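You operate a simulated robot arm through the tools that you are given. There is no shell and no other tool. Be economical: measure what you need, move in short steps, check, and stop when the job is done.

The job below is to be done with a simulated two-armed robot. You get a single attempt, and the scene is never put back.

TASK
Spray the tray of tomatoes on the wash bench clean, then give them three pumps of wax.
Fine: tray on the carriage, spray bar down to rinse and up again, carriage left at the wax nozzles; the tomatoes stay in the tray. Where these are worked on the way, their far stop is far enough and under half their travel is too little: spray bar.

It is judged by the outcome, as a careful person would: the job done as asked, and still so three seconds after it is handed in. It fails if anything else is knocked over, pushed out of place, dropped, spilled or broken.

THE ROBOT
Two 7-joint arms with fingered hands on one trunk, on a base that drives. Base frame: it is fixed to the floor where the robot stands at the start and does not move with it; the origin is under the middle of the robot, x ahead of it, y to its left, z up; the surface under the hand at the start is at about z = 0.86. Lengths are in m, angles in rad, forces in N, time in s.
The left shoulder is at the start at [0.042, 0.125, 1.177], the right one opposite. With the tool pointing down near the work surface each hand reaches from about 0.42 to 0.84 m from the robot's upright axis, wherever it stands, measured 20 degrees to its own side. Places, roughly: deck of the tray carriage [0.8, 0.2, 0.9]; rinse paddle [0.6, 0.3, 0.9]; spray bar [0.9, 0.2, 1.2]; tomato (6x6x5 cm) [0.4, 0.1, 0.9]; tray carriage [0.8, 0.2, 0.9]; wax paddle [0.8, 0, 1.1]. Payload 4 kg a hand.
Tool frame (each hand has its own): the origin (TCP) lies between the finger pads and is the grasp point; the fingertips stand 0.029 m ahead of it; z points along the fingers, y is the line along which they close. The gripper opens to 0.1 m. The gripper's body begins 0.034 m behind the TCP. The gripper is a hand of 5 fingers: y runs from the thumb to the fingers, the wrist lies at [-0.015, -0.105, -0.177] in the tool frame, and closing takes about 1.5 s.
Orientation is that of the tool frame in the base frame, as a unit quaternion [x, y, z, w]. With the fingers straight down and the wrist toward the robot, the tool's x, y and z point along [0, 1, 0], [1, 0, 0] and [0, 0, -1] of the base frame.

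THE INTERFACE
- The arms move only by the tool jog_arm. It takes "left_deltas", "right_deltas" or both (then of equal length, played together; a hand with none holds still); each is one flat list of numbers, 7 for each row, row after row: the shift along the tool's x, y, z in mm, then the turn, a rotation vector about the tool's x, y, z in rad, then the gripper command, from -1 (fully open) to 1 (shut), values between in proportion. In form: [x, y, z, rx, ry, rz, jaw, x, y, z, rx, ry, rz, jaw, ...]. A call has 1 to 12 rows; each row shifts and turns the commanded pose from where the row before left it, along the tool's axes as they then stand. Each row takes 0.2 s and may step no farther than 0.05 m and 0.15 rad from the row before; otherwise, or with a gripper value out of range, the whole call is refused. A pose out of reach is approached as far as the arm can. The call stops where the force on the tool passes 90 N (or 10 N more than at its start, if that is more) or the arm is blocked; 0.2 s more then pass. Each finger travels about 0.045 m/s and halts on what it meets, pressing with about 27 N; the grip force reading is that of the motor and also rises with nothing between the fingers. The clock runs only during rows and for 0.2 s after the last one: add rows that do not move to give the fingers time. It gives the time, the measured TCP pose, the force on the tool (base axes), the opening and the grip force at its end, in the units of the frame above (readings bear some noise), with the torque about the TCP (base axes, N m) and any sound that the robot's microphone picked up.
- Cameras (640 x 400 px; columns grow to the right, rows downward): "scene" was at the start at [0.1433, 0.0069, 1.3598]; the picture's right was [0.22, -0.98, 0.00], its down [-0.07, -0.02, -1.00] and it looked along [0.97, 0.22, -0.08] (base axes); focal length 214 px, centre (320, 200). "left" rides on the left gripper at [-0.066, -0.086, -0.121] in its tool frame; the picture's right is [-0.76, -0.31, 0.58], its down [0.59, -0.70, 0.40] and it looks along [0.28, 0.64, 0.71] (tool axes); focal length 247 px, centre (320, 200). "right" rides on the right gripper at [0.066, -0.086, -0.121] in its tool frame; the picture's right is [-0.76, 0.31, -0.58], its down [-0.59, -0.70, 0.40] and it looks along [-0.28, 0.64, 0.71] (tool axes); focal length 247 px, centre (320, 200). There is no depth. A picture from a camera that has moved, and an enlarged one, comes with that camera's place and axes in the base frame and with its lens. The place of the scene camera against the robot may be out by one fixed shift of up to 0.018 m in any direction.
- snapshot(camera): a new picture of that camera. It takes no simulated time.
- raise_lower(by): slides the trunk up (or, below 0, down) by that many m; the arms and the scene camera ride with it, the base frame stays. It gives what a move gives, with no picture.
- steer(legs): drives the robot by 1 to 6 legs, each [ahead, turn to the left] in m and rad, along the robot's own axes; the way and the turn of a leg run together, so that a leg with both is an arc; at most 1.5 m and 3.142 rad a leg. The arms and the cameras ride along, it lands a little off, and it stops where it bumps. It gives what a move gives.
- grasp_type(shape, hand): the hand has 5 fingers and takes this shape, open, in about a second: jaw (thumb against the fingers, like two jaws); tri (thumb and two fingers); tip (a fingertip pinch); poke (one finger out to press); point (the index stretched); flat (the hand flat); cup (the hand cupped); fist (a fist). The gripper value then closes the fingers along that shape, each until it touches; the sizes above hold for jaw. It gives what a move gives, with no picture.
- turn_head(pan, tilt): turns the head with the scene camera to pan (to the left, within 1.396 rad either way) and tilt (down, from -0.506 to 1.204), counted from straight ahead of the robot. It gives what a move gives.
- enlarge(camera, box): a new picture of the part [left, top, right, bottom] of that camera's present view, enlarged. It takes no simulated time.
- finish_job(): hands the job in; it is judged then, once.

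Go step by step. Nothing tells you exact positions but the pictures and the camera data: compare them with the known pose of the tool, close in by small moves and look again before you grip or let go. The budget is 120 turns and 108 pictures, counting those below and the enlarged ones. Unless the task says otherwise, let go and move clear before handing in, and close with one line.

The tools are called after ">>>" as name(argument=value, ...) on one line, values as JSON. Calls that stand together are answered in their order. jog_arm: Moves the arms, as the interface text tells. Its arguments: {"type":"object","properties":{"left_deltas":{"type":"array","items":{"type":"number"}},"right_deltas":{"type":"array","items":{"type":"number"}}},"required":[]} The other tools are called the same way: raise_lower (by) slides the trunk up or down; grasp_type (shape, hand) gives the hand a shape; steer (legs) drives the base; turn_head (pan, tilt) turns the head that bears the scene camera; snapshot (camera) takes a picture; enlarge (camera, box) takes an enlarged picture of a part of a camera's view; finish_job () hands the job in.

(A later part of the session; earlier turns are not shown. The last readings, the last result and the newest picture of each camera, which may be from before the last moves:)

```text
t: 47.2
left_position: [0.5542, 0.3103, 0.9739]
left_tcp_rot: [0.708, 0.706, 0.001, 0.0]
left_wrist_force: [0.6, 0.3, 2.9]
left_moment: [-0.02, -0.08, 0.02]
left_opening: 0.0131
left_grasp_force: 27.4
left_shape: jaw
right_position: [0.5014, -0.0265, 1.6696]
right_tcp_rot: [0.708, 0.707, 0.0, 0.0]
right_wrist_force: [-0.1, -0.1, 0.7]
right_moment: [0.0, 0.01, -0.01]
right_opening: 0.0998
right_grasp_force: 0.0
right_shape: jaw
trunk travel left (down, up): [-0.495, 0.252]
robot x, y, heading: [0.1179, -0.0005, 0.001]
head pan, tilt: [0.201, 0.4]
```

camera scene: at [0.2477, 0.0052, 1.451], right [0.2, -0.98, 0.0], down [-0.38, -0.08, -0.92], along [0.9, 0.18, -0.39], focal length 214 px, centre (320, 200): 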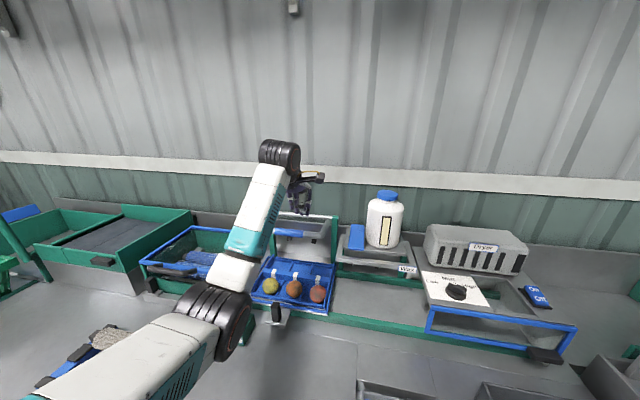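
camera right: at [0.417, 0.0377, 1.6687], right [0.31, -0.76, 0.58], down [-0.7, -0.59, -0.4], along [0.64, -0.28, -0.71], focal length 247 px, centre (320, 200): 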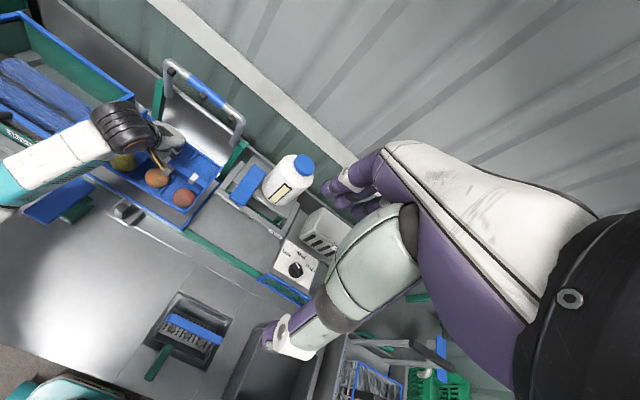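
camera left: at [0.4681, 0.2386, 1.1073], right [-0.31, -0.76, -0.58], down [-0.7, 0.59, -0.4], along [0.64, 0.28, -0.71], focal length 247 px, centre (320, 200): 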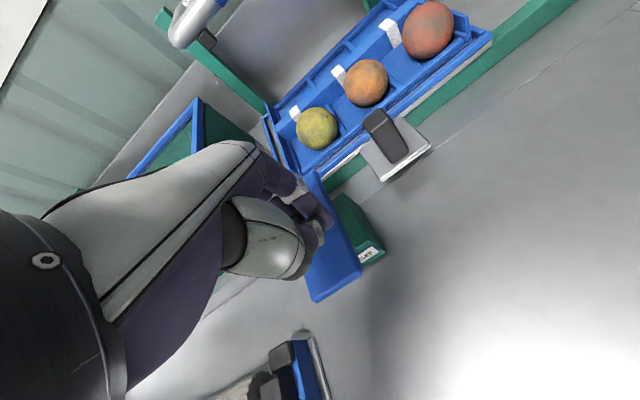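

Contact begins (about 3 N). I press on and hold.

>>> jog_arm(left_deltas=[0, 0, 3, 0, 0, 0, 1, 0, 0, 3, 0, 0, 0, 1, 0, 0, 3, 0, 0, 0, 1, 0, 0, 3, 0, 0, 0, 1, 0, 0, 0, 0, 0, 0, 1])

>>> snapshot(camera="left")

```text
t: 48.4
left_position: [0.5545, 0.3113, 0.9616]
left_tcp_rot: [0.708, 0.706, 0.0, -0.001]
left_wrist_force: [-6.2, 2.7, 9.0]
left_moment: [-0.02, -0.05, -0.03]
left_opening: 0.0132
left_grasp_force: 27.0
left_shape: jaw
right_position: [0.4981, -0.026, 1.6679]
right_tcp_rot: [0.707, 0.707, 0.0, 0.0]
right_wrist_force: [0.5, -0.4, -0.5]
right_moment: [0.01, 0.02, 0.01]
right_opening: 0.1
right_grasp_force: 0.0
right_shape: jaw
trunk travel left (down, up): [-0.495, 0.252]
robot x, y, heading: [0.12, -0.0015, 0.002]
head pan, tilt: [0.201, 0.4]
```

```text
38 pictures are left
camera left: at [0.4678, 0.2449, 1.0843], right [-0.31, -0.76, -0.58], down [-0.7, 0.59, -0.4], along [0.64, 0.28, -0.71], focal length 247 px, centre (320, 200)
```

left: 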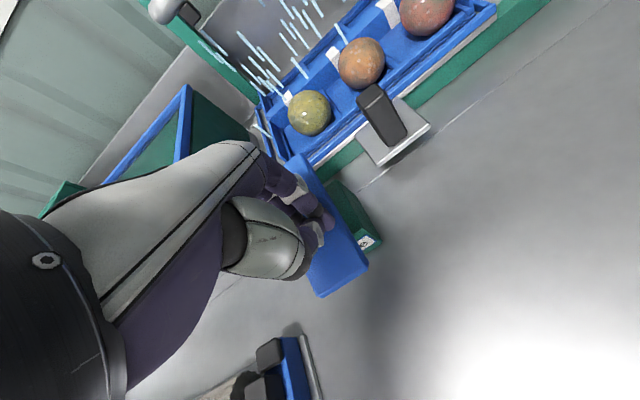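

Water is spraying from the nozzles. I hold the paddle pressed until the tomatoes look clean.

>>> jog_arm(left_deltas=[0, 0, 1, 0, 0, 0, 1, 0, 0, 0, 0, 0, 0, 1, 0, 0, 0, 0, 0, 0, 1, 0, 0, 0, 0, 0, 0, 1, 0, 0, 0, 0, 0, 0, 1, 0, 0, 0, 0, 0, 0, 1, 0, 0, 0, 0, 0, 0, 1, 0, 0, 0, 0, 0, 0, 1, 0, 0, 0, 0, 0, 0, 1, 0, 0, 0, 0, 0, 0, 1, 0, 0, 0, 0, 0, 0, 1, 0, 0, 0, 0, 0, 0, 1])

>>> enlarge(camera="left", box=[200, 0, 500, 160])

>>> enlarge(camera="right", box=[50, 100, 250, 240])

```text
t: 51.0
left_position: [0.5538, 0.3108, 0.961]
left_tcp_rot: [0.707, 0.707, 0.0, 0.0]
left_wrist_force: [-6.0, 3.2, 8.8]
left_moment: [-0.01, -0.06, 0.01]
left_opening: 0.0129
left_grasp_force: 27.0
left_shape: jaw
right_position: [0.4997, -0.0267, 1.6693]
right_tcp_rot: [0.708, 0.706, 0.0, 0.0]
right_wrist_force: [0.1, 0.2, -0.4]
right_moment: [-0.02, 0.05, 0.01]
right_opening: 0.1
right_grasp_force: 0.0
right_shape: jaw
trunk travel left (down, up): [-0.495, 0.252]
robot x, y, heading: [0.1168, -0.0, -0.002]
head pan, tilt: [0.201, 0.4]
```

```text
2.13 times, centred on (350, 80) of left
camera zoom: at [0.4677, 0.2447, 1.0827], right [-0.31, -0.76, -0.58], down [-0.7, 0.59, -0.4], along [0.64, 0.28, -0.71], focal length 527 px, centre (256, 456)
```

zoom: 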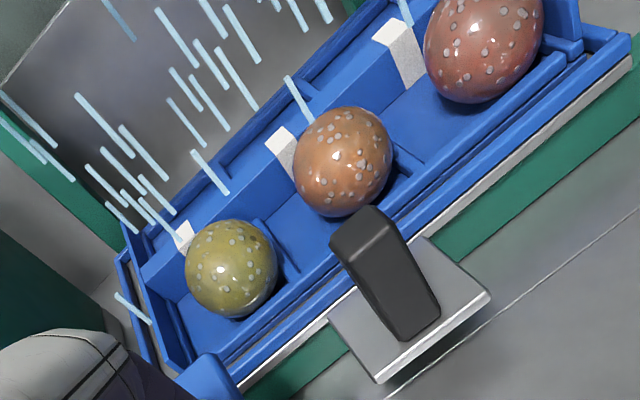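

```text
2.86 times, centred on (150, 170) of right
camera zoom: at [0.4149, 0.0375, 1.7891], right [0.31, -0.76, 0.58], down [-0.7, -0.59, -0.4], along [0.64, -0.28, -0.71], focal length 706 px, centre (806, 286)
```

zoom: 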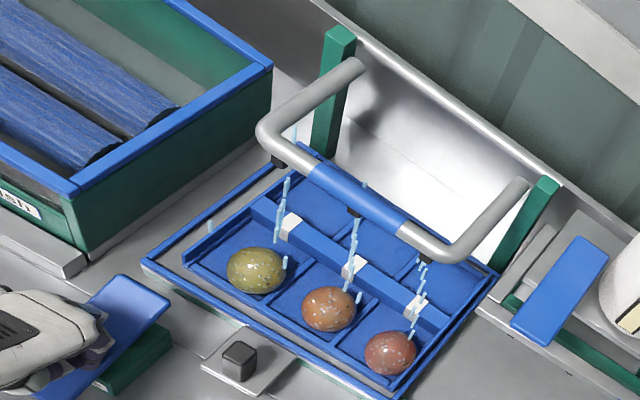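

The tomatoes are wet and the dirt is fading. I hold for longer.

>>> jog_arm(left_deltas=[0, 0, 0, 0, 0, 0, 1, 0, 0, 0, 0, 0, 0, 1, 0, 0, 0, 0, 0, 0, 1, 0, 0, 0, 0, 0, 0, 1, 0, 0, 0, 0, 0, 0, 1, 0, 0, 0, 0, 0, 0, 1, 0, 0, 0, 0, 0, 0, 1, 0, 0, 0, 0, 0, 0, 1, 0, 0, 0, 0, 0, 0, 1, 0, 0, 0, 0, 0, 0, 1, 0, 0, 0, 0, 0, 0, 1, 0, 0, 0, 0, 0, 0, 1])

>>> jog_arm(left_deltas=[0, 0, 0, 0, 0, 0, 1, 0, 0, 0, 0, 0, 0, 1, 0, 0, 0, 0, 0, 0, 1, 0, 0, 0, 0, 0, 0, 1, 0, 0, 0, 0, 0, 0, 1, 0, 0, 0, 0, 0, 0, 1, 0, 0, 0, 0, 0, 0, 1, 0, 0, 0, 0, 0, 0, 1, 0, 0, 0, 0, 0, 0, 1, 0, 0, 0, 0, 0, 0, 1, 0, 0, 0, 0, 0, 0, 1, 0, 0, 0, 0, 0, 0, 1])

>>> enlarge(camera="left", box=[200, 0, 500, 160])

```text
t: 53.6
left_position: [0.5553, 0.311, 0.9609]
left_tcp_rot: [0.708, 0.706, 0.0, 0.0]
left_wrist_force: [-5.5, 2.3, 9.4]
left_moment: [-0.01, -0.02, 0.02]
left_opening: 0.0128
left_grasp_force: 26.9
left_shape: jaw
right_position: [0.4993, -0.0277, 1.6691]
right_tcp_rot: [0.708, 0.706, 0.0, 0.0]
right_wrist_force: [0.3, -0.1, 0.6]
right_moment: [-0.01, -0.04, 0.02]
right_opening: 0.0999
right_grasp_force: 0.0
right_shape: jaw
trunk travel left (down, up): [-0.495, 0.252]
robot x, y, heading: [0.1218, -0.0009, -0.001]
head pan, tilt: [0.201, 0.4]
```

```text
t: 56.2
left_position: [0.5539, 0.3107, 0.9612]
left_tcp_rot: [0.708, 0.706, 0.0, 0.0]
left_wrist_force: [-5.6, 1.7, 9.1]
left_moment: [-0.01, -0.08, 0.0]
left_opening: 0.0128
left_grasp_force: 27.5
left_shape: jaw
right_position: [0.4994, -0.0256, 1.6683]
right_tcp_rot: [0.708, 0.707, 0.0, 0.0]
right_wrist_force: [0.5, 0.2, 0.3]
right_moment: [-0.01, 0.01, 0.01]
right_opening: 0.1001
right_grasp_force: 0.0
right_shape: jaw
trunk travel left (down, up): [-0.495, 0.252]
robot x, y, heading: [0.1198, 0.0004, -0.002]
head pan, tilt: [0.201, 0.4]
```

```text
2.13 times, centred on (350, 80) of left
camera zoom: at [0.4677, 0.2447, 1.0827], right [-0.31, -0.76, -0.58], down [-0.7, 0.59, -0.4], along [0.64, 0.28, -0.71], focal length 527 px, centre (256, 456)
```

zoom: 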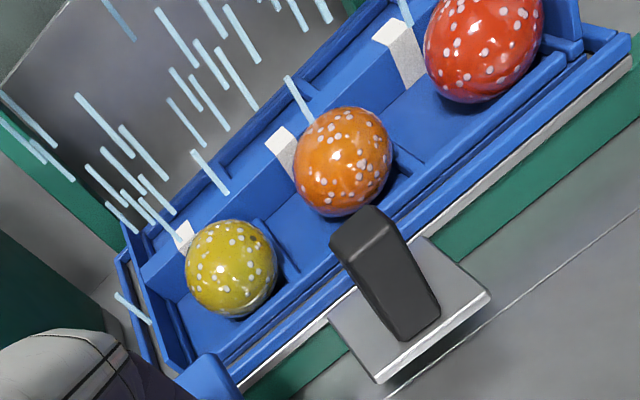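

The tomatoes now show bright and clean. I hold a second longer, release the paddle and bring the open left hand above the lowered bar.

>>> jog_arm(left_deltas=[0, 0, 0, 0, 0, 0, 1, 0, 0, 0, 0, 0, 0, 1, 0, 0, 0, 0, 0, 0, 1, 0, 0, 0, 0, 0, 0, 1, 0, 0, 0, 0, 0, 0, 1, 0, 0, -10, 0, 0, 0, 1, 0, 0, -40, 0, 0, 0, 1, 0, 0, -45, 0, 0, 0, 1, 0, 0, -45, 0, 0, 0, 1, 0, 0, -45, 0, 0, 0, 1, 0, 0, -45, 0, 0, 0, 1])

>>> jog_arm(left_deltas=[-22, 37, 0, 0, 0, 0, 0.5, -22, 37, 0, 0, 0, 0, 0, -22, 37, 0, 0, 0, 0, -0.5, -22, 37, 0, 0, 0, 0, -1, -22, 37, 0, 0, 0, 0, -1, -22, 36, 0, 0, 0, 0, -1, 0, 0, 0, 0, 0, 0, -1, 0, 0, 0, 0, 0, 0, -1])

>>> snapshot(camera="left")

>>> enlarge(camera="scene", box=[220, 170, 400, 330])

```text
t: 58.6
left_position: [0.5545, 0.3119, 1.1922]
left_tcp_rot: [0.708, 0.706, -0.001, -0.001]
left_wrist_force: [0.7, -0.6, 0.1]
left_moment: [0.03, -0.03, -0.02]
left_opening: 0.0129
left_grasp_force: 26.9
left_shape: jaw
right_position: [0.5012, -0.0273, 1.6674]
right_tcp_rot: [0.707, 0.707, 0.0, 0.0]
right_wrist_force: [0.2, 0.3, -0.8]
right_moment: [0.03, 0.0, -0.03]
right_opening: 0.0997
right_grasp_force: 0.1
right_shape: jaw
trunk travel left (down, up): [-0.495, 0.252]
robot x, y, heading: [0.123, -0.0011, -0.002]
head pan, tilt: [0.201, 0.4]
```

```text
t: 60.4
left_position: [0.7755, 0.1793, 1.1893]
left_tcp_rot: [0.707, 0.707, -0.001, 0.0]
left_wrist_force: [0.4, 0.5, 0.7]
left_moment: [0.02, -0.01, 0.03]
left_opening: 0.0996
left_grasp_force: 0.1
left_shape: jaw
right_position: [0.5027, -0.0274, 1.6672]
right_tcp_rot: [0.707, 0.707, 0.0, -0.001]
right_wrist_force: [-0.2, 0.0, -1.2]
right_moment: [0.01, 0.04, 0.0]
right_opening: 0.1001
right_grasp_force: 0.1
right_shape: jaw
trunk travel left (down, up): [-0.495, 0.252]
robot x, y, heading: [0.1201, 0.0002, -0.001]
head pan, tilt: [0.201, 0.4]
```

```text
34 pictures are left
camera left: at [0.6902, 0.1124, 1.3104], right [-0.31, -0.76, -0.58], down [-0.7, 0.59, -0.4], along [0.64, 0.28, -0.71], focal length 247 px, centre (320, 200)
```

left: 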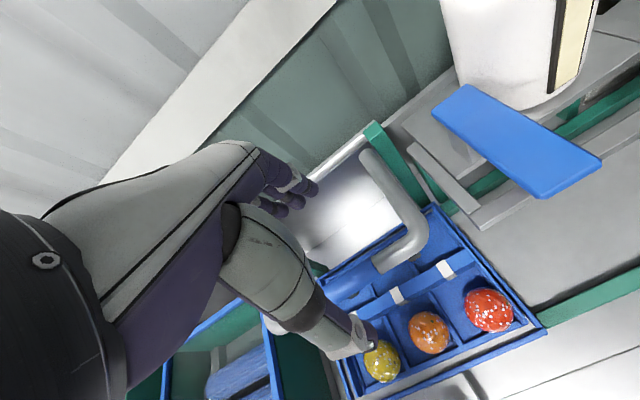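

```text
2.50 times, centred on (310, 250) of scene
camera zoom: at [0.2479, 0.0043, 1.451], right [0.2, -0.98, 0.0], down [-0.38, -0.08, -0.92], along [0.9, 0.18, -0.39], focal length 536 px, centre (345, 75)
```

zoom: 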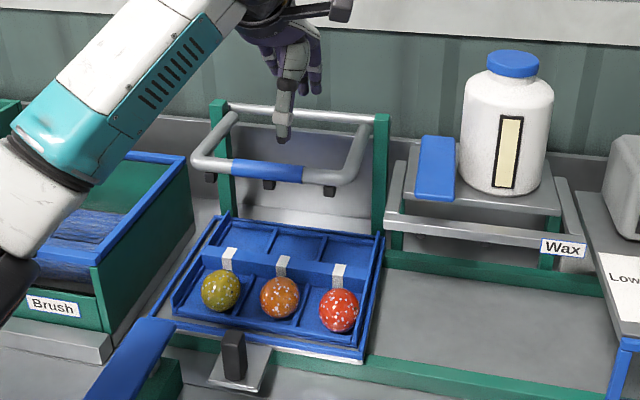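

The tube is at about (0.775, –, 1.105). I lower the open hand around it and close.

>>> jog_arm(left_deltas=[0, 0, 20, 0, 0, 0, -1, 0, 0, 20, 0, 0, 0, -1, 0, 0, 20, 0, 0, 0, -1, 0, 0, 22, 0, 0, 0, -0.5, 0, 0, 0, 0, 0, 0, 0, 0, 0, 0, 0, 0, 0, 0.5, 0, 0, 0, 0, 0, 0, 1, 0, 0, 0, 0, 0, 0, 1, 0, 0, 0, 0, 0, 0, 1, 0, 0, 0, 0, 0, 0, 1])

>>> snapshot(camera="left")

>>> enlarge(camera="scene", box=[220, 170, 400, 330])

```text
t: 62.6
left_position: [0.7734, 0.1787, 1.1119]
left_tcp_rot: [0.707, 0.707, 0.002, 0.003]
left_wrist_force: [4.8, 0.2, 8.8]
left_moment: [0.05, -0.36, -0.07]
left_opening: 0.0087
left_grasp_force: 27.7
left_shape: jaw
right_position: [0.4983, -0.0283, 1.6686]
right_tcp_rot: [0.708, 0.706, 0.001, 0.0]
right_wrist_force: [-0.2, 1.1, 0.5]
right_moment: [-0.01, -0.05, -0.01]
right_opening: 0.0997
right_grasp_force: 0.1
right_shape: jaw
trunk travel left (down, up): [-0.495, 0.252]
robot x, y, heading: [0.1227, 0.0001, 0.003]
head pan, tilt: [0.201, 0.4]
```

```text
32 pictures are left
camera left: at [0.6863, 0.1132, 1.2328], right [-0.3, -0.76, -0.58], down [-0.7, 0.59, -0.41], along [0.65, 0.28, -0.71], focal length 247 px, centre (320, 200)
```

left: 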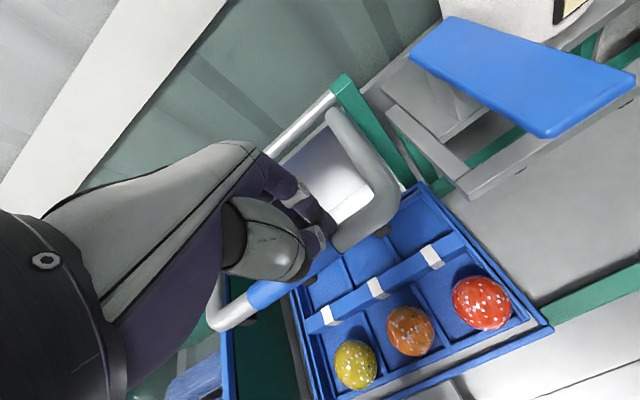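

```text
2.50 times, centred on (310, 250) of scene
camera zoom: at [0.2451, 0.0045, 1.4515], right [0.2, -0.98, 0.0], down [-0.38, -0.08, -0.92], along [0.9, 0.18, -0.39], focal length 536 px, centre (345, 75)
```

zoom: 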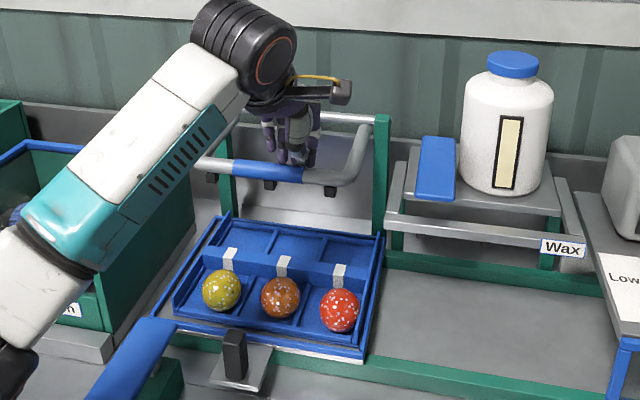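

The fingers closed above the tube, so it sits lower, around z 1.08, x 0.78. I reopen, go 28 mm lower and close again.

>>> jog_arm(left_deltas=[0, 0, -15, 0, 0, 0, 0, 0, 0, 0, 0, 0, 0, -1, 0, 0, 0, 0, 0, 0, -1, 0, 0, 0, 0, 0, 0, -1, 0, 0, 0, 0, 0, 0, -1, 0, 7, 15, 0, 0, 0, -1, 0, 0, 15, 0, 0, 0, -1, 0, 0, 13, 0, 0, 0, -1])

>>> enlarge(camera="left", box=[220, 130, 480, 370])

```text
t: 64.4
left_position: [0.782, 0.1803, 1.0812]
left_tcp_rot: [0.708, 0.706, 0.0, 0.0]
left_wrist_force: [0.1, 0.0, 0.4]
left_moment: [-0.01, 0.02, 0.03]
left_opening: 0.0997
left_grasp_force: 0.0
left_shape: jaw
right_position: [0.5021, -0.0271, 1.6689]
right_tcp_rot: [0.708, 0.706, 0.0, 0.001]
right_wrist_force: [-0.7, -0.2, -0.9]
right_moment: [-0.01, -0.02, -0.01]
right_opening: 0.1001
right_grasp_force: 0.1
right_shape: jaw
trunk travel left (down, up): [-0.495, 0.252]
robot x, y, heading: [0.1185, -0.0016, -0.002]
head pan, tilt: [0.201, 0.4]
```

```text
1.67 times, centred on (350, 250) of left
camera zoom: at [0.6952, 0.1137, 1.2028], right [-0.31, -0.76, -0.58], down [-0.7, 0.59, -0.4], along [0.64, 0.28, -0.71], focal length 412 px, centre (270, 117)
```

zoom: 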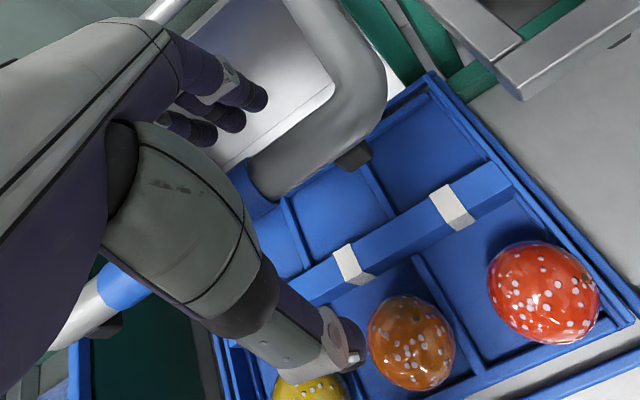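

Now the tube runs between thumb and fingers. I close on it.

>>> jog_arm(left_deltas=[0, 0, 0, 0, 0, 0, -0.5, 0, 0, 0, 0, 0, 0, 0, 0, 0, 0, 0, 0, 0, 0.5, 0, 0, 0, 0, 0, 0, 1, 0, 0, 0, 0, 0, 0, 1, 0, 0, 0, 0, 0, 0, 1, 0, 0, 0, 0, 0, 0, 1, 0, 0, 0, 0, 0, 0, 1])

>>> enlarge(camera="left", box=[220, 130, 480, 370])

```text
t: 66.2
left_position: [0.7819, 0.1793, 1.0794]
left_tcp_rot: [0.708, 0.707, -0.001, -0.001]
left_wrist_force: [2.8, -0.4, -4.0]
left_moment: [0.03, -0.03, -0.15]
left_opening: 0.0125
left_grasp_force: 27.6
left_shape: jaw
right_position: [0.5024, -0.0272, 1.6676]
right_tcp_rot: [0.708, 0.706, -0.001, -0.001]
right_wrist_force: [-0.3, 0.0, 0.2]
right_moment: [0.02, 0.04, -0.02]
right_opening: 0.0999
right_grasp_force: 0.1
right_shape: jaw
trunk travel left (down, up): [-0.495, 0.252]
robot x, y, heading: [0.1198, 0.0017, -0.004]
head pan, tilt: [0.201, 0.4]
```

```text
1.67 times, centred on (350, 250) of left
camera zoom: at [0.6957, 0.1138, 1.202], right [-0.31, -0.76, -0.58], down [-0.7, 0.59, -0.4], along [0.64, 0.28, -0.71], focal length 412 px, centre (270, 117)
```

zoom: 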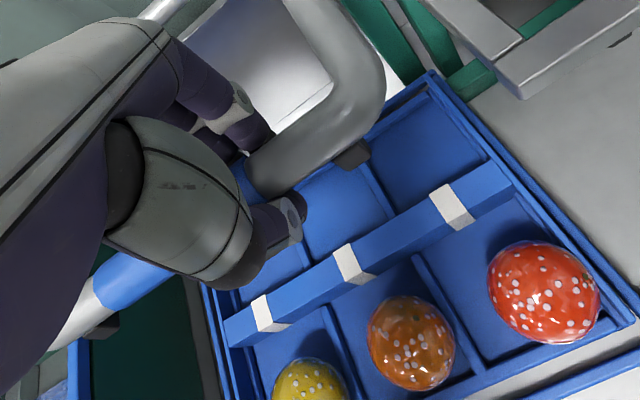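

The fingers close under the tube, cradling it, which suits lifting. I follow the arc upward.

>>> jog_arm(left_deltas=[0, 0, -10, 0, 0, 0, 1, 0, 0, -10, 0, 0, 0, 1, 0, 0, -9, 0, 0, 0, 1, 0, 2, -9, 0, 0, 0, 1, 0, 2, -9, 0, 0, 0, 1, 0, 3, -9, 0, 0, 0, 1])

>>> enlarge(camera="left", box=[220, 130, 480, 370])

```text
t: 67.6
left_position: [0.7925, 0.1801, 1.1328]
left_tcp_rot: [0.708, 0.706, -0.001, -0.001]
left_wrist_force: [14.2, 4.3, -12.4]
left_moment: [-0.01, 0.23, -0.18]
left_opening: 0.0139
left_grasp_force: 26.7
left_shape: jaw
right_position: [0.5058, -0.0254, 1.6668]
right_tcp_rot: [0.708, 0.706, -0.001, -0.001]
right_wrist_force: [0.7, 0.7, 0.6]
right_moment: [0.04, 0.02, 0.01]
right_opening: 0.0996
right_grasp_force: 0.1
right_shape: jaw
trunk travel left (down, up): [-0.495, 0.252]
robot x, y, heading: [0.121, -0.002, -0.004]
head pan, tilt: [0.201, 0.4]
```

```text
1.67 times, centred on (350, 250) of left
camera zoom: at [0.7066, 0.1135, 1.2557], right [-0.31, -0.76, -0.58], down [-0.7, 0.59, -0.4], along [0.64, 0.28, -0.72], focal length 412 px, centre (270, 117)
```

zoom: 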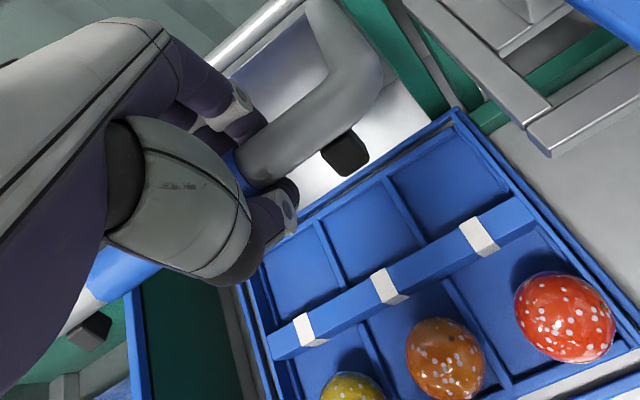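

The bar follows. I continue up with more forward travel.

>>> jog_arm(left_deltas=[0, 8, -7, 0, 0, 0, 1, 0, 8, -8, 0, 0, 0, 1, 0, 9, -7, 0, 0, 0, 1, 0, 10, -7, 0, 0, 0, 1, 0, 10, -6, 0, 0, 0, 1])

>>> enlarge(camera="left", box=[220, 130, 480, 370])

```text
t: 68.8
left_position: [0.8338, 0.1776, 1.1712]
left_tcp_rot: [0.707, 0.707, 0.001, 0.001]
left_wrist_force: [-4.3, 6.1, 1.4]
left_moment: [0.0, 0.06, -0.04]
left_opening: 0.0132
left_grasp_force: 26.9
left_shape: jaw
right_position: [0.4996, -0.0261, 1.6681]
right_tcp_rot: [0.708, 0.706, 0.001, 0.0]
right_wrist_force: [0.3, 0.4, -0.6]
right_moment: [0.01, 0.0, 0.0]
right_opening: 0.0999
right_grasp_force: 0.0
right_shape: jaw
trunk travel left (down, up): [-0.495, 0.252]
robot x, y, heading: [0.1181, 0.0028, -0.003]
head pan, tilt: [0.201, 0.4]
```

```text
1.67 times, centred on (350, 250) of left
camera zoom: at [0.7482, 0.1126, 1.2938], right [-0.31, -0.76, -0.58], down [-0.7, 0.59, -0.4], along [0.64, 0.28, -0.71], focal length 412 px, centre (270, 117)
```

zoom: 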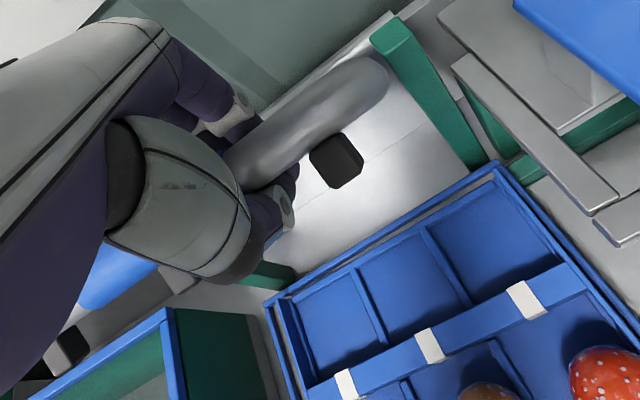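

>>> jog_arm(left_deltas=[0, 7, -7, 0, 0, 0, 1, 0, 8, -6, 0, 0, 0, 1, 0, 9, -4, 0, 0, 0, 1, 0, 8, -2, 0, 0, 0, 1])

>>> snapshot(camera="scene")

>>> enlarge(camera="left", box=[220, 130, 480, 370])

```text
t: 69.8
left_position: [0.8675, 0.1799, 1.1884]
left_tcp_rot: [0.708, 0.706, -0.001, -0.001]
left_wrist_force: [1.8, 2.5, -6.9]
left_moment: [-0.09, 0.16, -0.09]
left_opening: 0.0123
left_grasp_force: 26.9
left_shape: jaw
right_position: [0.5031, -0.0255, 1.6672]
right_tcp_rot: [0.708, 0.707, 0.0, -0.001]
right_wrist_force: [0.4, 0.2, -0.5]
right_moment: [-0.02, 0.0, 0.01]
right_opening: 0.0998
right_grasp_force: 0.0
right_shape: jaw
trunk travel left (down, up): [-0.495, 0.252]
robot x, y, heading: [0.1209, -0.0008, 0.003]
head pan, tilt: [0.201, 0.4]
```

```text
26 pictures are left
camera scene: at [0.2487, 0.0056, 1.4509], right [0.2, -0.98, 0.0], down [-0.38, -0.08, -0.92], along [0.9, 0.18, -0.39], focal length 214 px, centre (320, 200)
```

scene: 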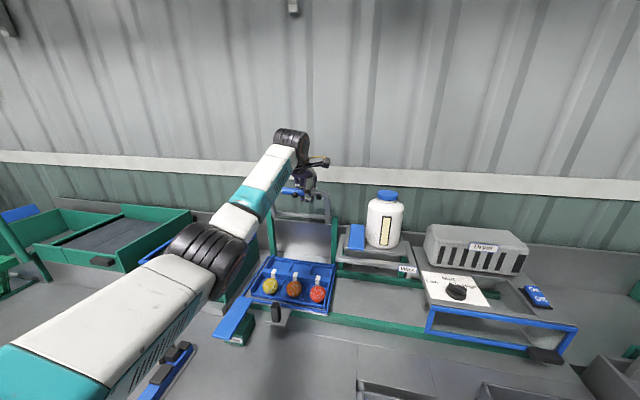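

```text
1.67 times, centred on (350, 250) of left
camera zoom: at [0.7821, 0.113, 1.3104], right [-0.31, -0.76, -0.58], down [-0.7, 0.59, -0.4], along [0.64, 0.28, -0.71], focal length 412 px, centre (270, 117)
```

zoom: 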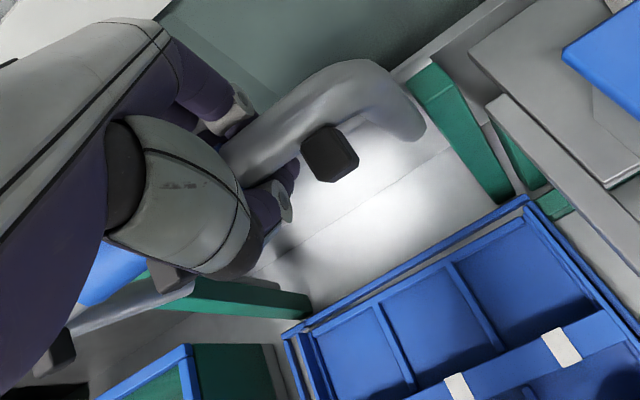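

The bar is nearly upright. I push on toward the back until it reaches its stop.

>>> jog_arm(left_deltas=[0, 5, -1, 0, 0, 0, 1, 0, 5, 0, 0, 0, 0, 1, 0, 4, 0, 0, 0, 0, 1, 0, 0, 0, 0, 0, 0, 1])

```text
t: 70.8
left_position: [0.8813, 0.1788, 1.1908]
left_tcp_rot: [0.708, 0.706, -0.001, 0.0]
left_wrist_force: [2.0, 1.5, -5.5]
left_moment: [-0.05, 0.12, -0.09]
left_opening: 0.0119
left_grasp_force: 26.8
left_shape: jaw
right_position: [0.5018, -0.0261, 1.668]
right_tcp_rot: [0.708, 0.706, 0.0, -0.001]
right_wrist_force: [0.0, 0.0, 0.1]
right_moment: [0.0, -0.02, 0.02]
right_opening: 0.0999
right_grasp_force: 0.1
right_shape: jaw
trunk travel left (down, up): [-0.495, 0.252]
robot x, y, heading: [0.1226, -0.0015, 0.002]
head pan, tilt: [0.201, 0.4]
```

>>> jog_arm(left_deltas=[0, 4, 0, 0, 0, 0, 1, 0, 4, 0, 0, 0, 0, 1, 0, 4, 0, 0, 0, 0, 1, 0, 0, 0, 0, 0, 0, 1])

>>> enlarge(camera="left", box=[220, 130, 480, 370])

```text
t: 71.8
left_position: [0.8883, 0.1795, 1.1917]
left_tcp_rot: [0.708, 0.706, 0.0, 0.0]
left_wrist_force: [-25.5, 1.6, -7.2]
left_moment: [-0.04, -0.19, -0.04]
left_opening: 0.0151
left_grasp_force: 27.2
left_shape: jaw
right_position: [0.498, -0.0261, 1.6694]
right_tcp_rot: [0.708, 0.706, 0.0, 0.0]
right_wrist_force: [-0.6, -0.3, 0.4]
right_moment: [0.0, 0.01, -0.01]
right_opening: 0.0996
right_grasp_force: 0.1
right_shape: jaw
trunk travel left (down, up): [-0.495, 0.252]
robot x, y, heading: [0.1185, -0.0043, -0.005]
head pan, tilt: [0.201, 0.4]
```

```text
1.67 times, centred on (350, 250) of left
camera zoom: at [0.8026, 0.1123, 1.3142], right [-0.31, -0.76, -0.58], down [-0.7, 0.59, -0.4], along [0.64, 0.28, -0.71], focal length 412 px, centre (270, 117)
```

zoom: 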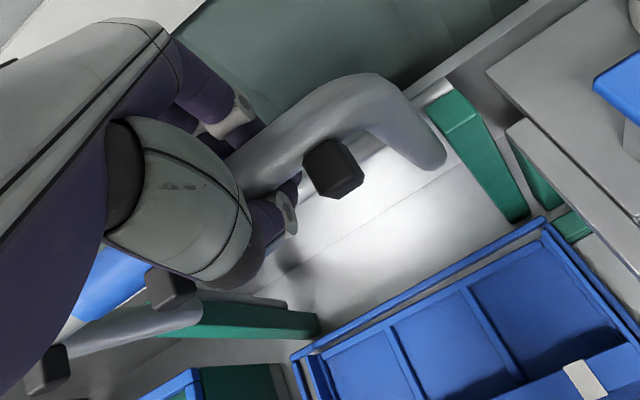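

Stop reached (25 N back). I open the hand and lift straight up clear of the bar.

>>> jog_arm(left_deltas=[0, -2, 0, 0, 0, 0, 0.5, 0, 0, 0, 0, 0, 0, 0, 0, 0, 0, 0, 0, 0, -0.5, 0, 0, 0, 0, 0, 0, -1, 0, 0, 0, 0, 0, 0, -1, 0, 0, -15, 0, 0, 0, -1, 0, 0, -25, 0, 0, 0, -1, 0, 0, -35, 0, 0, 0, -1, 0, 0, -35, 0, 0, 0, -1])

>>> enlarge(camera="scene", box=[220, 140, 420, 330])

```text
t: 73.8
left_position: [0.8878, 0.1784, 1.3031]
left_tcp_rot: [0.707, 0.707, 0.0, 0.001]
left_wrist_force: [-0.1, -0.1, -0.6]
left_moment: [0.0, 0.02, -0.01]
left_opening: 0.1
left_grasp_force: 0.1
left_shape: jaw
right_position: [0.4995, -0.0273, 1.6675]
right_tcp_rot: [0.708, 0.707, 0.0, 0.001]
right_wrist_force: [-0.2, -0.4, -0.7]
right_moment: [0.02, -0.02, 0.0]
right_opening: 0.0998
right_grasp_force: 0.0
right_shape: jaw
trunk travel left (down, up): [-0.495, 0.252]
robot x, y, heading: [0.1211, 0.0028, 0.003]
head pan, tilt: [0.201, 0.4]
```

```text
2.11 times, centred on (320, 235) of scene
camera zoom: at [0.2458, 0.004, 1.4513], right [0.2, -0.98, 0.0], down [-0.38, -0.08, -0.92], along [0.9, 0.18, -0.39], focal length 452 px, centre (320, 126)
```

zoom: 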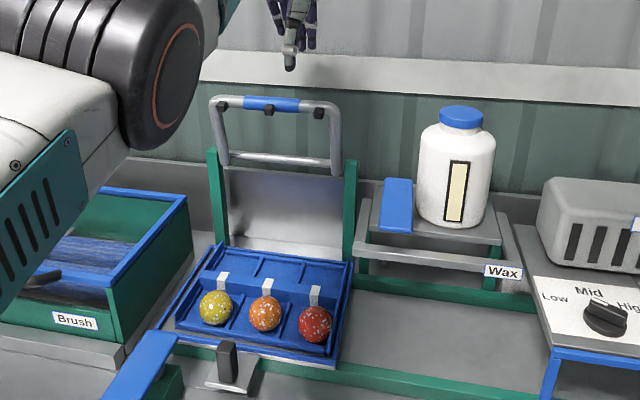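

The bar is up and stays. Next comes the carriage: its black knob stands at about (0.634, 0.22), z 0.905–0.965. I retreat the hand above the knob with a 5 cm opening and lower the trunk back.

>>> jog_arm(left_deltas=[7, -42, 0, 0, 0, 0, -0.5, 7, -42, 0, 0, 0, 0, 0, 7, -42, 0, 0, 0, 0, 0, 7, -42, 0, 0, 0, 0, 0, 7, -42, 0, 0, 0, 0, 0, 7, -44, 0, 0, 0, 0, 0])

>>> raise_lower(by=-0.12)

>>> jog_arm(left_deltas=[0, 0, 40, 0, 0, 0, 0, 0, 0, 40, 0, 0, 0, 0, 0, 0, 40, 0, 0, 0, 0, 0, 0, 40, 0, 0, 0, 0, 0, 0, 13, 0, 0, 0, 0])

>>> snapshot(camera="left")

>>> enlarge(camera="scene", box=[220, 150, 460, 320])

```text
t: 75.2
left_position: [0.6321, 0.2238, 1.301]
left_tcp_rot: [0.708, 0.706, -0.001, 0.001]
left_wrist_force: [-1.0, -0.8, 0.3]
left_moment: [-0.02, -0.04, 0.0]
left_opening: 0.0501
left_grasp_force: 0.1
left_shape: jaw
right_position: [0.4993, -0.0252, 1.6688]
right_tcp_rot: [0.708, 0.706, 0.0, 0.001]
right_wrist_force: [-0.8, 0.3, 0.5]
right_moment: [-0.03, -0.02, -0.01]
right_opening: 0.0997
right_grasp_force: 0.0
right_shape: jaw
trunk travel left (down, up): [-0.495, 0.252]
robot x, y, heading: [0.119, -0.0004, -0.003]
head pan, tilt: [0.201, 0.4]
```

```text
t: 76.7
left_position: [0.6364, 0.2217, 1.1811]
left_tcp_rot: [0.707, 0.708, -0.001, 0.0]
left_wrist_force: [0.4, 0.0, 0.0]
left_moment: [-0.02, 0.0, 0.0]
left_opening: 0.0504
left_grasp_force: 0.1
left_shape: jaw
right_position: [0.5016, -0.0264, 1.5483]
right_tcp_rot: [0.708, 0.707, 0.0, -0.001]
right_wrist_force: [-0.1, 0.1, 0.9]
right_moment: [-0.05, -0.02, 0.02]
right_opening: 0.1
right_grasp_force: 0.0
right_shape: jaw
trunk travel left (down, up): [-0.375, 0.372]
robot x, y, heading: [0.1199, 0.0001, -0.007]
head pan, tilt: [0.201, 0.4]
```

```text
t: 77.9
left_position: [0.6368, 0.2204, 1.0074]
left_tcp_rot: [0.707, 0.707, -0.001, -0.001]
left_wrist_force: [0.5, 0.0, 0.0]
left_moment: [0.03, -0.02, 0.02]
left_opening: 0.0501
left_grasp_force: 0.1
left_shape: jaw
right_position: [0.5016, -0.0263, 1.5478]
right_tcp_rot: [0.707, 0.707, 0.0, 0.0]
right_wrist_force: [-0.4, 1.0, 0.0]
right_moment: [0.03, 0.0, -0.01]
right_opening: 0.1
right_grasp_force: 0.0
right_shape: jaw
trunk travel left (down, up): [-0.375, 0.372]
robot x, y, heading: [0.1219, -0.0025, 0.002]
head pan, tilt: [0.201, 0.4]
```

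```text
22 pictures are left
camera left: at [0.5501, 0.1538, 1.1294], right [-0.31, -0.76, -0.58], down [-0.7, 0.59, -0.4], along [0.64, 0.28, -0.71], focal length 247 px, centre (320, 200)
```

left: 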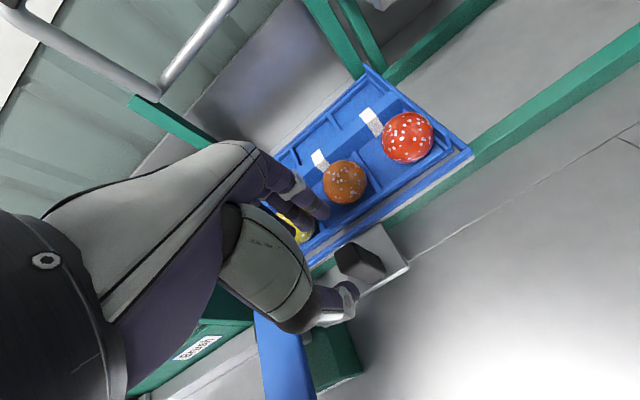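

```text
2.35 times, centred on (340, 235) of scene
camera zoom: at [0.2648, 0.005, 1.3296], right [0.2, -0.98, 0.0], down [-0.38, -0.08, -0.92], along [0.9, 0.18, -0.39], focal length 505 px, centre (273, 118)
```

zoom: 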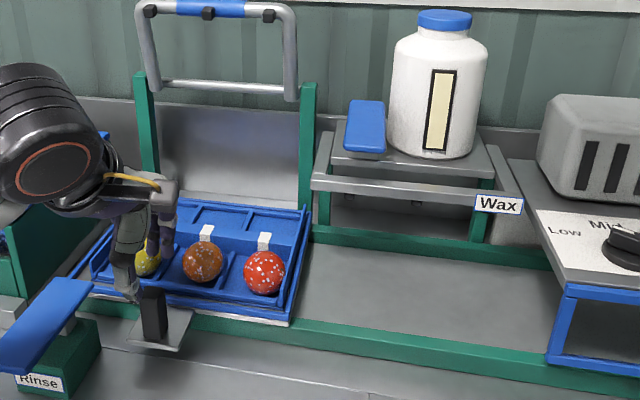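

The knob's top is near (0.632, 0.211). I shift slightly, lower around it and close.

>>> jog_arm(left_deltas=[-5, -3, 15, 0, 0, 0, 0, -4, -2, 15, 0, 0, 0, 0, 0, 0, 15, 0, 0, 0, 0, 0, 0, 15, 0, 0, 0, 0, 0, 0, 0, 0, 0, 0, 0.5, 0, 0, 0, 0, 0, 0, 1, 0, 0, 0, 0, 0, 0, 1, 0, 0, 0, 0, 0, 0, 1])

>>> snapshot(camera="left")

```text
t: 79.7
left_position: [0.6294, 0.2117, 0.946]
left_tcp_rot: [0.708, 0.706, -0.002, -0.001]
left_wrist_force: [-7.6, 1.0, -2.2]
left_moment: [0.02, 0.12, -0.13]
left_opening: 0.0136
left_grasp_force: 26.9
left_shape: jaw
right_position: [0.5008, -0.0266, 1.5482]
right_tcp_rot: [0.707, 0.707, 0.0, 0.0]
right_wrist_force: [-0.2, 0.2, -0.9]
right_moment: [0.01, 0.0, 0.01]
right_opening: 0.0999
right_grasp_force: 0.0
right_shape: jaw
trunk travel left (down, up): [-0.375, 0.372]
robot x, y, heading: [0.1186, -0.0012, -0.005]
head pan, tilt: [0.201, 0.4]
```

```text
20 pictures are left
camera left: at [0.5429, 0.1454, 1.0691], right [-0.31, -0.76, -0.58], down [-0.7, 0.59, -0.4], along [0.64, 0.28, -0.72], focal length 247 px, centre (320, 200)
```

left: 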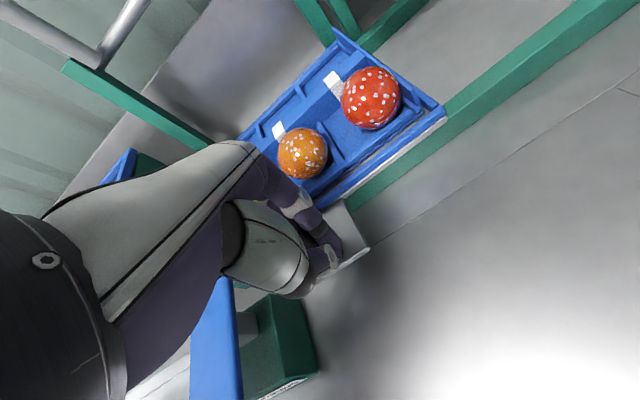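

The knob is gripped. I slide the carriage slowly to the right.

>>> jog_arm(left_deltas=[-3, -3, 0, 0, 0, 0, 1, -6, 0, 0, 0, 0, 0, 1, -10, 0, 0, 0, 0, 0, 1, -12, 0, 0, 0, 0, 0, 1, -12, 0, 0, 0, 0, 0, 1, -12, 0, 0, 0, 0, 0, 1, -12, 0, 0, 0, 0, 0, 1, -12, 0, 0, 0, 0, 0, 1, -12, 0, 0, 0, 0, 0, 1, -12, 0, 0, 0, 0, 0, 1, -10, 0, 0, 0, 0, 0, 1, -7, 0, 0, 0, 0, 0, 1])

>>> snapshot(camera="scene")

```text
t: 82.3
left_position: [0.6278, 0.0918, 0.9484]
left_tcp_rot: [0.708, 0.706, -0.001, 0.0]
left_wrist_force: [-6.0, 2.2, -6.9]
left_moment: [-0.01, 0.16, -0.07]
left_opening: 0.0137
left_grasp_force: 27.1
left_shape: jaw
right_position: [0.5004, -0.0266, 1.5478]
right_tcp_rot: [0.708, 0.706, 0.0, 0.0]
right_wrist_force: [-0.2, 0.5, -0.5]
right_moment: [0.0, 0.03, 0.01]
right_opening: 0.0999
right_grasp_force: 0.0
right_shape: jaw
trunk travel left (down, up): [-0.375, 0.372]
robot x, y, heading: [0.1215, 0.0013, 0.0]
head pan, tilt: [0.201, 0.4]
```

```text
19 pictures are left
camera scene: at [0.2648, 0.0052, 1.3296], right [0.2, -0.98, 0.0], down [-0.38, -0.08, -0.92], along [0.9, 0.18, -0.39], focal length 214 px, centre (320, 200)
```

scene: 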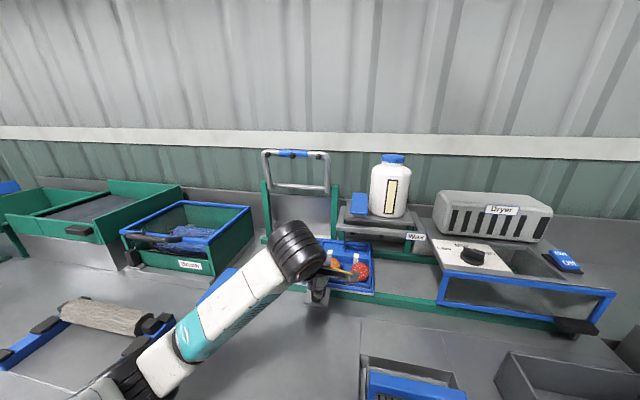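

The carriage slides along with the tray. I continue rightward, watching the force for a stop.

>>> jog_arm(left_deltas=[-6, 0, 0, 0, 0, 0, 1, -10, 0, 0, 0, 0, 0, 1, -12, 0, 0, 0, 0, 0, 1, -12, 0, 0, 0, 0, 0, 1, -12, 0, 0, 0, 0, 0, 1, -12, 0, 0, 0, 0, 0, 1, -12, 0, 0, 0, 0, 0, 1, -12, 0, 0, 0, 0, 0, 1, -12, 0, 0, 0, 0, 0, 1, -12, 0, 0, 0, 0, 0, 1, -8, 0, 0, 0, 0, 0, 1])

>>> turn_head(pan=-0.1, tilt=0.45)

>>> enlarge(camera="scene", box=[210, 140, 430, 300])

```text
t: 84.7
left_position: [0.6267, -0.0289, 0.9491]
left_tcp_rot: [0.708, 0.706, 0.0, -0.001]
left_wrist_force: [-3.7, 1.3, -12.2]
left_moment: [-0.05, 0.18, -0.03]
left_opening: 0.0136
left_grasp_force: 27.4
left_shape: jaw
right_position: [0.502, -0.0263, 1.5477]
right_tcp_rot: [0.708, 0.706, -0.001, 0.0]
right_wrist_force: [0.1, 0.2, 0.0]
right_moment: [0.0, 0.02, -0.01]
right_opening: 0.0999
right_grasp_force: 0.1
right_shape: jaw
trunk travel left (down, up): [-0.375, 0.372]
robot x, y, heading: [0.1237, -0.0034, -0.001]
head pan, tilt: [0.201, 0.4]
```

```text
t: 85.5
left_position: [0.6272, -0.0284, 0.9476]
left_tcp_rot: [0.708, 0.706, -0.001, -0.001]
left_wrist_force: [-2.9, 0.4, -11.8]
left_moment: [-0.07, 0.17, -0.08]
left_opening: 0.0137
left_grasp_force: 27.1
left_shape: jaw
right_position: [0.5015, -0.0262, 1.548]
right_tcp_rot: [0.708, 0.706, -0.001, 0.0]
right_wrist_force: [-0.1, -0.6, 0.7]
right_moment: [0.02, 0.01, 0.0]
right_opening: 0.1002
right_grasp_force: 0.1
right_shape: jaw
trunk travel left (down, up): [-0.375, 0.372]
robot x, y, heading: [0.121, 0.0015, -0.003]
head pan, tilt: [-0.099, 0.45]
```

```text
2.50 times, centred on (320, 220) of scene
camera zoom: at [0.2661, -0.0226, 1.3248], right [-0.1, -0.99, 0.0], down [-0.43, 0.04, -0.9], along [0.9, -0.09, -0.44], focal length 536 px, centre (320, 150)
```

zoom: 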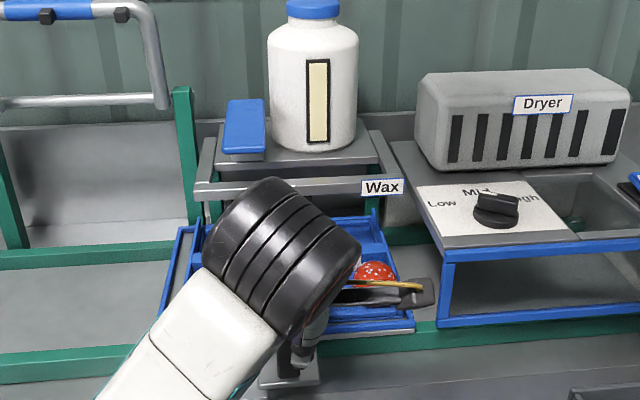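

In the same view the wax bridge is centred about 25 mm further right than the deck. I ease the carriage on by that much.

>>> jog_arm(left_deltas=[-5, 0, 1, 0, 0, 0, 1, -7, 0, 1, 0, 0, 0, 1, -7, 0, 1, 0, 0, 0, 1, -5, 0, 0, 0, 0, 0, 1, 0, 0, 0, 0, 0, 0, 1])

>>> snapshot(camera="left")

```text
t: 86.7
left_position: [0.6278, -0.046, 0.9493]
left_tcp_rot: [0.706, 0.708, 0.003, 0.002]
left_wrist_force: [-5.5, 0.2, -16.9]
left_moment: [-0.12, 0.24, -0.04]
left_opening: 0.0136
left_grasp_force: 26.8
left_shape: jaw
right_position: [0.4985, -0.0228, 1.5494]
right_tcp_rot: [0.708, 0.706, 0.0, 0.002]
right_wrist_force: [0.2, 0.6, 0.6]
right_moment: [0.0, -0.02, 0.0]
right_opening: 0.0999
right_grasp_force: 0.1
right_shape: jaw
trunk travel left (down, up): [-0.375, 0.372]
robot x, y, heading: [0.1193, -0.0044, -0.002]
head pan, tilt: [-0.099, 0.45]
```

```text
17 pictures are left
camera left: at [0.5414, -0.1129, 1.0702], right [-0.3, -0.76, -0.58], down [-0.7, 0.59, -0.4], along [0.65, 0.29, -0.71], focal length 247 px, centre (320, 200)
```

left: 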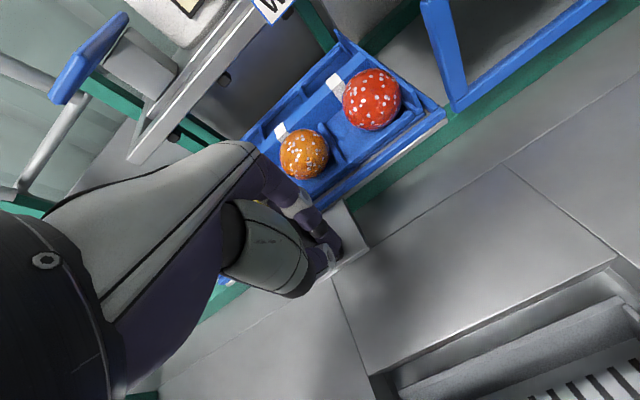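

The carriage lagged the last few mm, as if it reached a stop at the wax station. I relax, release the knob and lift clear to see the alignment.

>>> jog_arm(left_deltas=[3, 0, 0, 0, 0, 0, 1, 0, 0, 0, 0, 0, 0, 0.5, 0, 0, 0, 0, 0, 0, 0, 0, 0, 0, 0, 0, 0, 0, 0, 0, 0, 0, 0, 0, 0, 0, 0, -15, 0, 0, 0, 0, 0, 0, -25, 0, 0, 0, 0, 0, -10, -35, 0, 0, 0, 0, 20, -30, -25, 0, 0, 0, 0, 30, -35, 0, 0, 0, 0, 0, 30, -35, 0, 0, 0, 0, 0])

>>> enlarge(camera="scene", box=[210, 140, 430, 300])

```text
t: 89.2
left_position: [0.5832, 0.0425, 1.0606]
left_tcp_rot: [0.698, 0.709, 0.086, 0.062]
left_wrist_force: [1.5, 1.0, -0.1]
left_moment: [0.01, 0.03, -0.02]
left_opening: 0.0497
left_grasp_force: 0.0
left_shape: jaw
left hand out of reach, approached as far as the arm can: row 8, 9, 10, 11
right_position: [0.4919, -0.0239, 1.5518]
right_tcp_rot: [0.707, 0.707, 0.002, 0.003]
right_wrist_force: [0.4, -0.3, -1.1]
right_moment: [-0.02, 0.0, 0.0]
right_opening: 0.0996
right_grasp_force: 0.1
right_shape: jaw
trunk travel left (down, up): [-0.375, 0.372]
robot x, y, heading: [0.1219, 0.0016, 0.001]
head pan, tilt: [-0.099, 0.45]
stopped in row 11 (left hand): the arm was blocked; the commanded pose is now the measured one
```

```text
2.50 times, centred on (320, 220) of scene
camera zoom: at [0.2581, -0.0201, 1.3271], right [-0.1, -0.99, 0.0], down [-0.43, 0.04, -0.9], along [0.9, -0.09, -0.43], focal length 536 px, centre (320, 150)
```

zoom: 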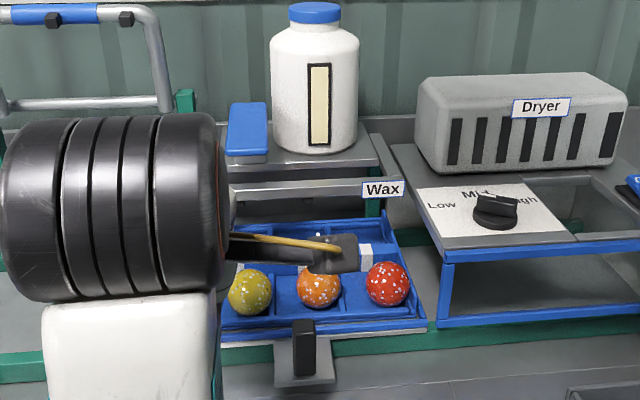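

The left arm folded up near the body and was blocked. I move it out to the left and up instead.

>>> jog_arm(left_deltas=[25, 10, -10, 0, 0, 0, 0, 35, 0, -10, 0, 0, 0, 0, 35, 0, -10, 0, 0, 0, 0, 35, 0, -10, 0, 0, 0, 0, 35, 0, -10, 0, 0, 0, 0, 35, 0, -10, 0, 0, 0, 0])

>>> enlarge(camera="scene", box=[210, 140, 430, 300])

>>> enlarge(camera="right", box=[130, 60, 390, 300])

```text
t: 90.6
left_position: [0.619, 0.235, 1.0731]
left_tcp_rot: [0.698, 0.709, 0.081, 0.06]
left_wrist_force: [-0.7, -0.7, -0.6]
left_moment: [0.01, -0.01, 0.03]
left_opening: 0.05
left_grasp_force: 0.1
left_shape: jaw
left hand out of reach, approached as far as the arm can: row 2, 3, 4, 5, 6
right_position: [0.5016, -0.0252, 1.548]
right_tcp_rot: [0.707, 0.707, 0.0, -0.001]
right_wrist_force: [-0.5, -0.3, -0.4]
right_moment: [-0.02, 0.0, -0.03]
right_opening: 0.0998
right_grasp_force: 0.1
right_shape: jaw
trunk travel left (down, up): [-0.375, 0.372]
robot x, y, heading: [0.1207, -0.0027, -0.001]
head pan, tilt: [-0.099, 0.45]
```

```text
2.50 times, centred on (320, 220) of scene
camera zoom: at [0.2664, -0.0216, 1.3249], right [-0.1, -1.0, 0.0], down [-0.43, 0.04, -0.9], along [0.9, -0.09, -0.44], focal length 536 px, centre (320, 150)
```

zoom: 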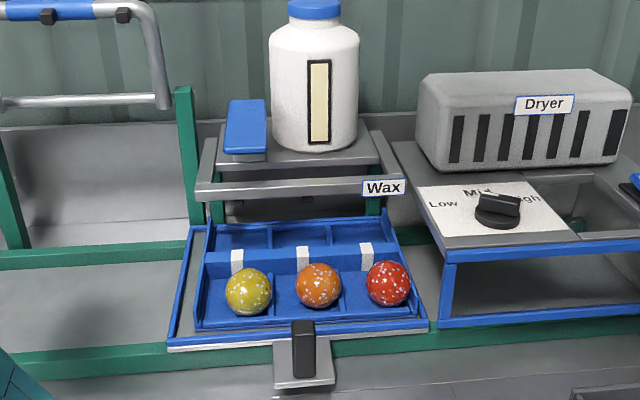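

```text
1.67 times, centred on (260, 180) of right
camera zoom: at [0.4176, 0.039, 1.6688], right [0.31, -0.76, 0.58], down [-0.7, -0.59, -0.4], along [0.64, -0.28, -0.71], focal length 412 px, centre (420, 233)
```

zoom: 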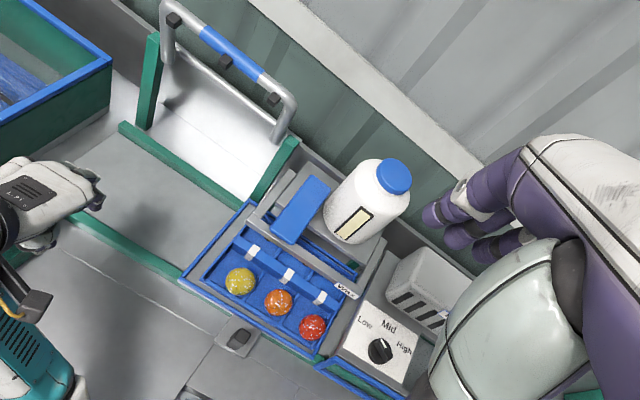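

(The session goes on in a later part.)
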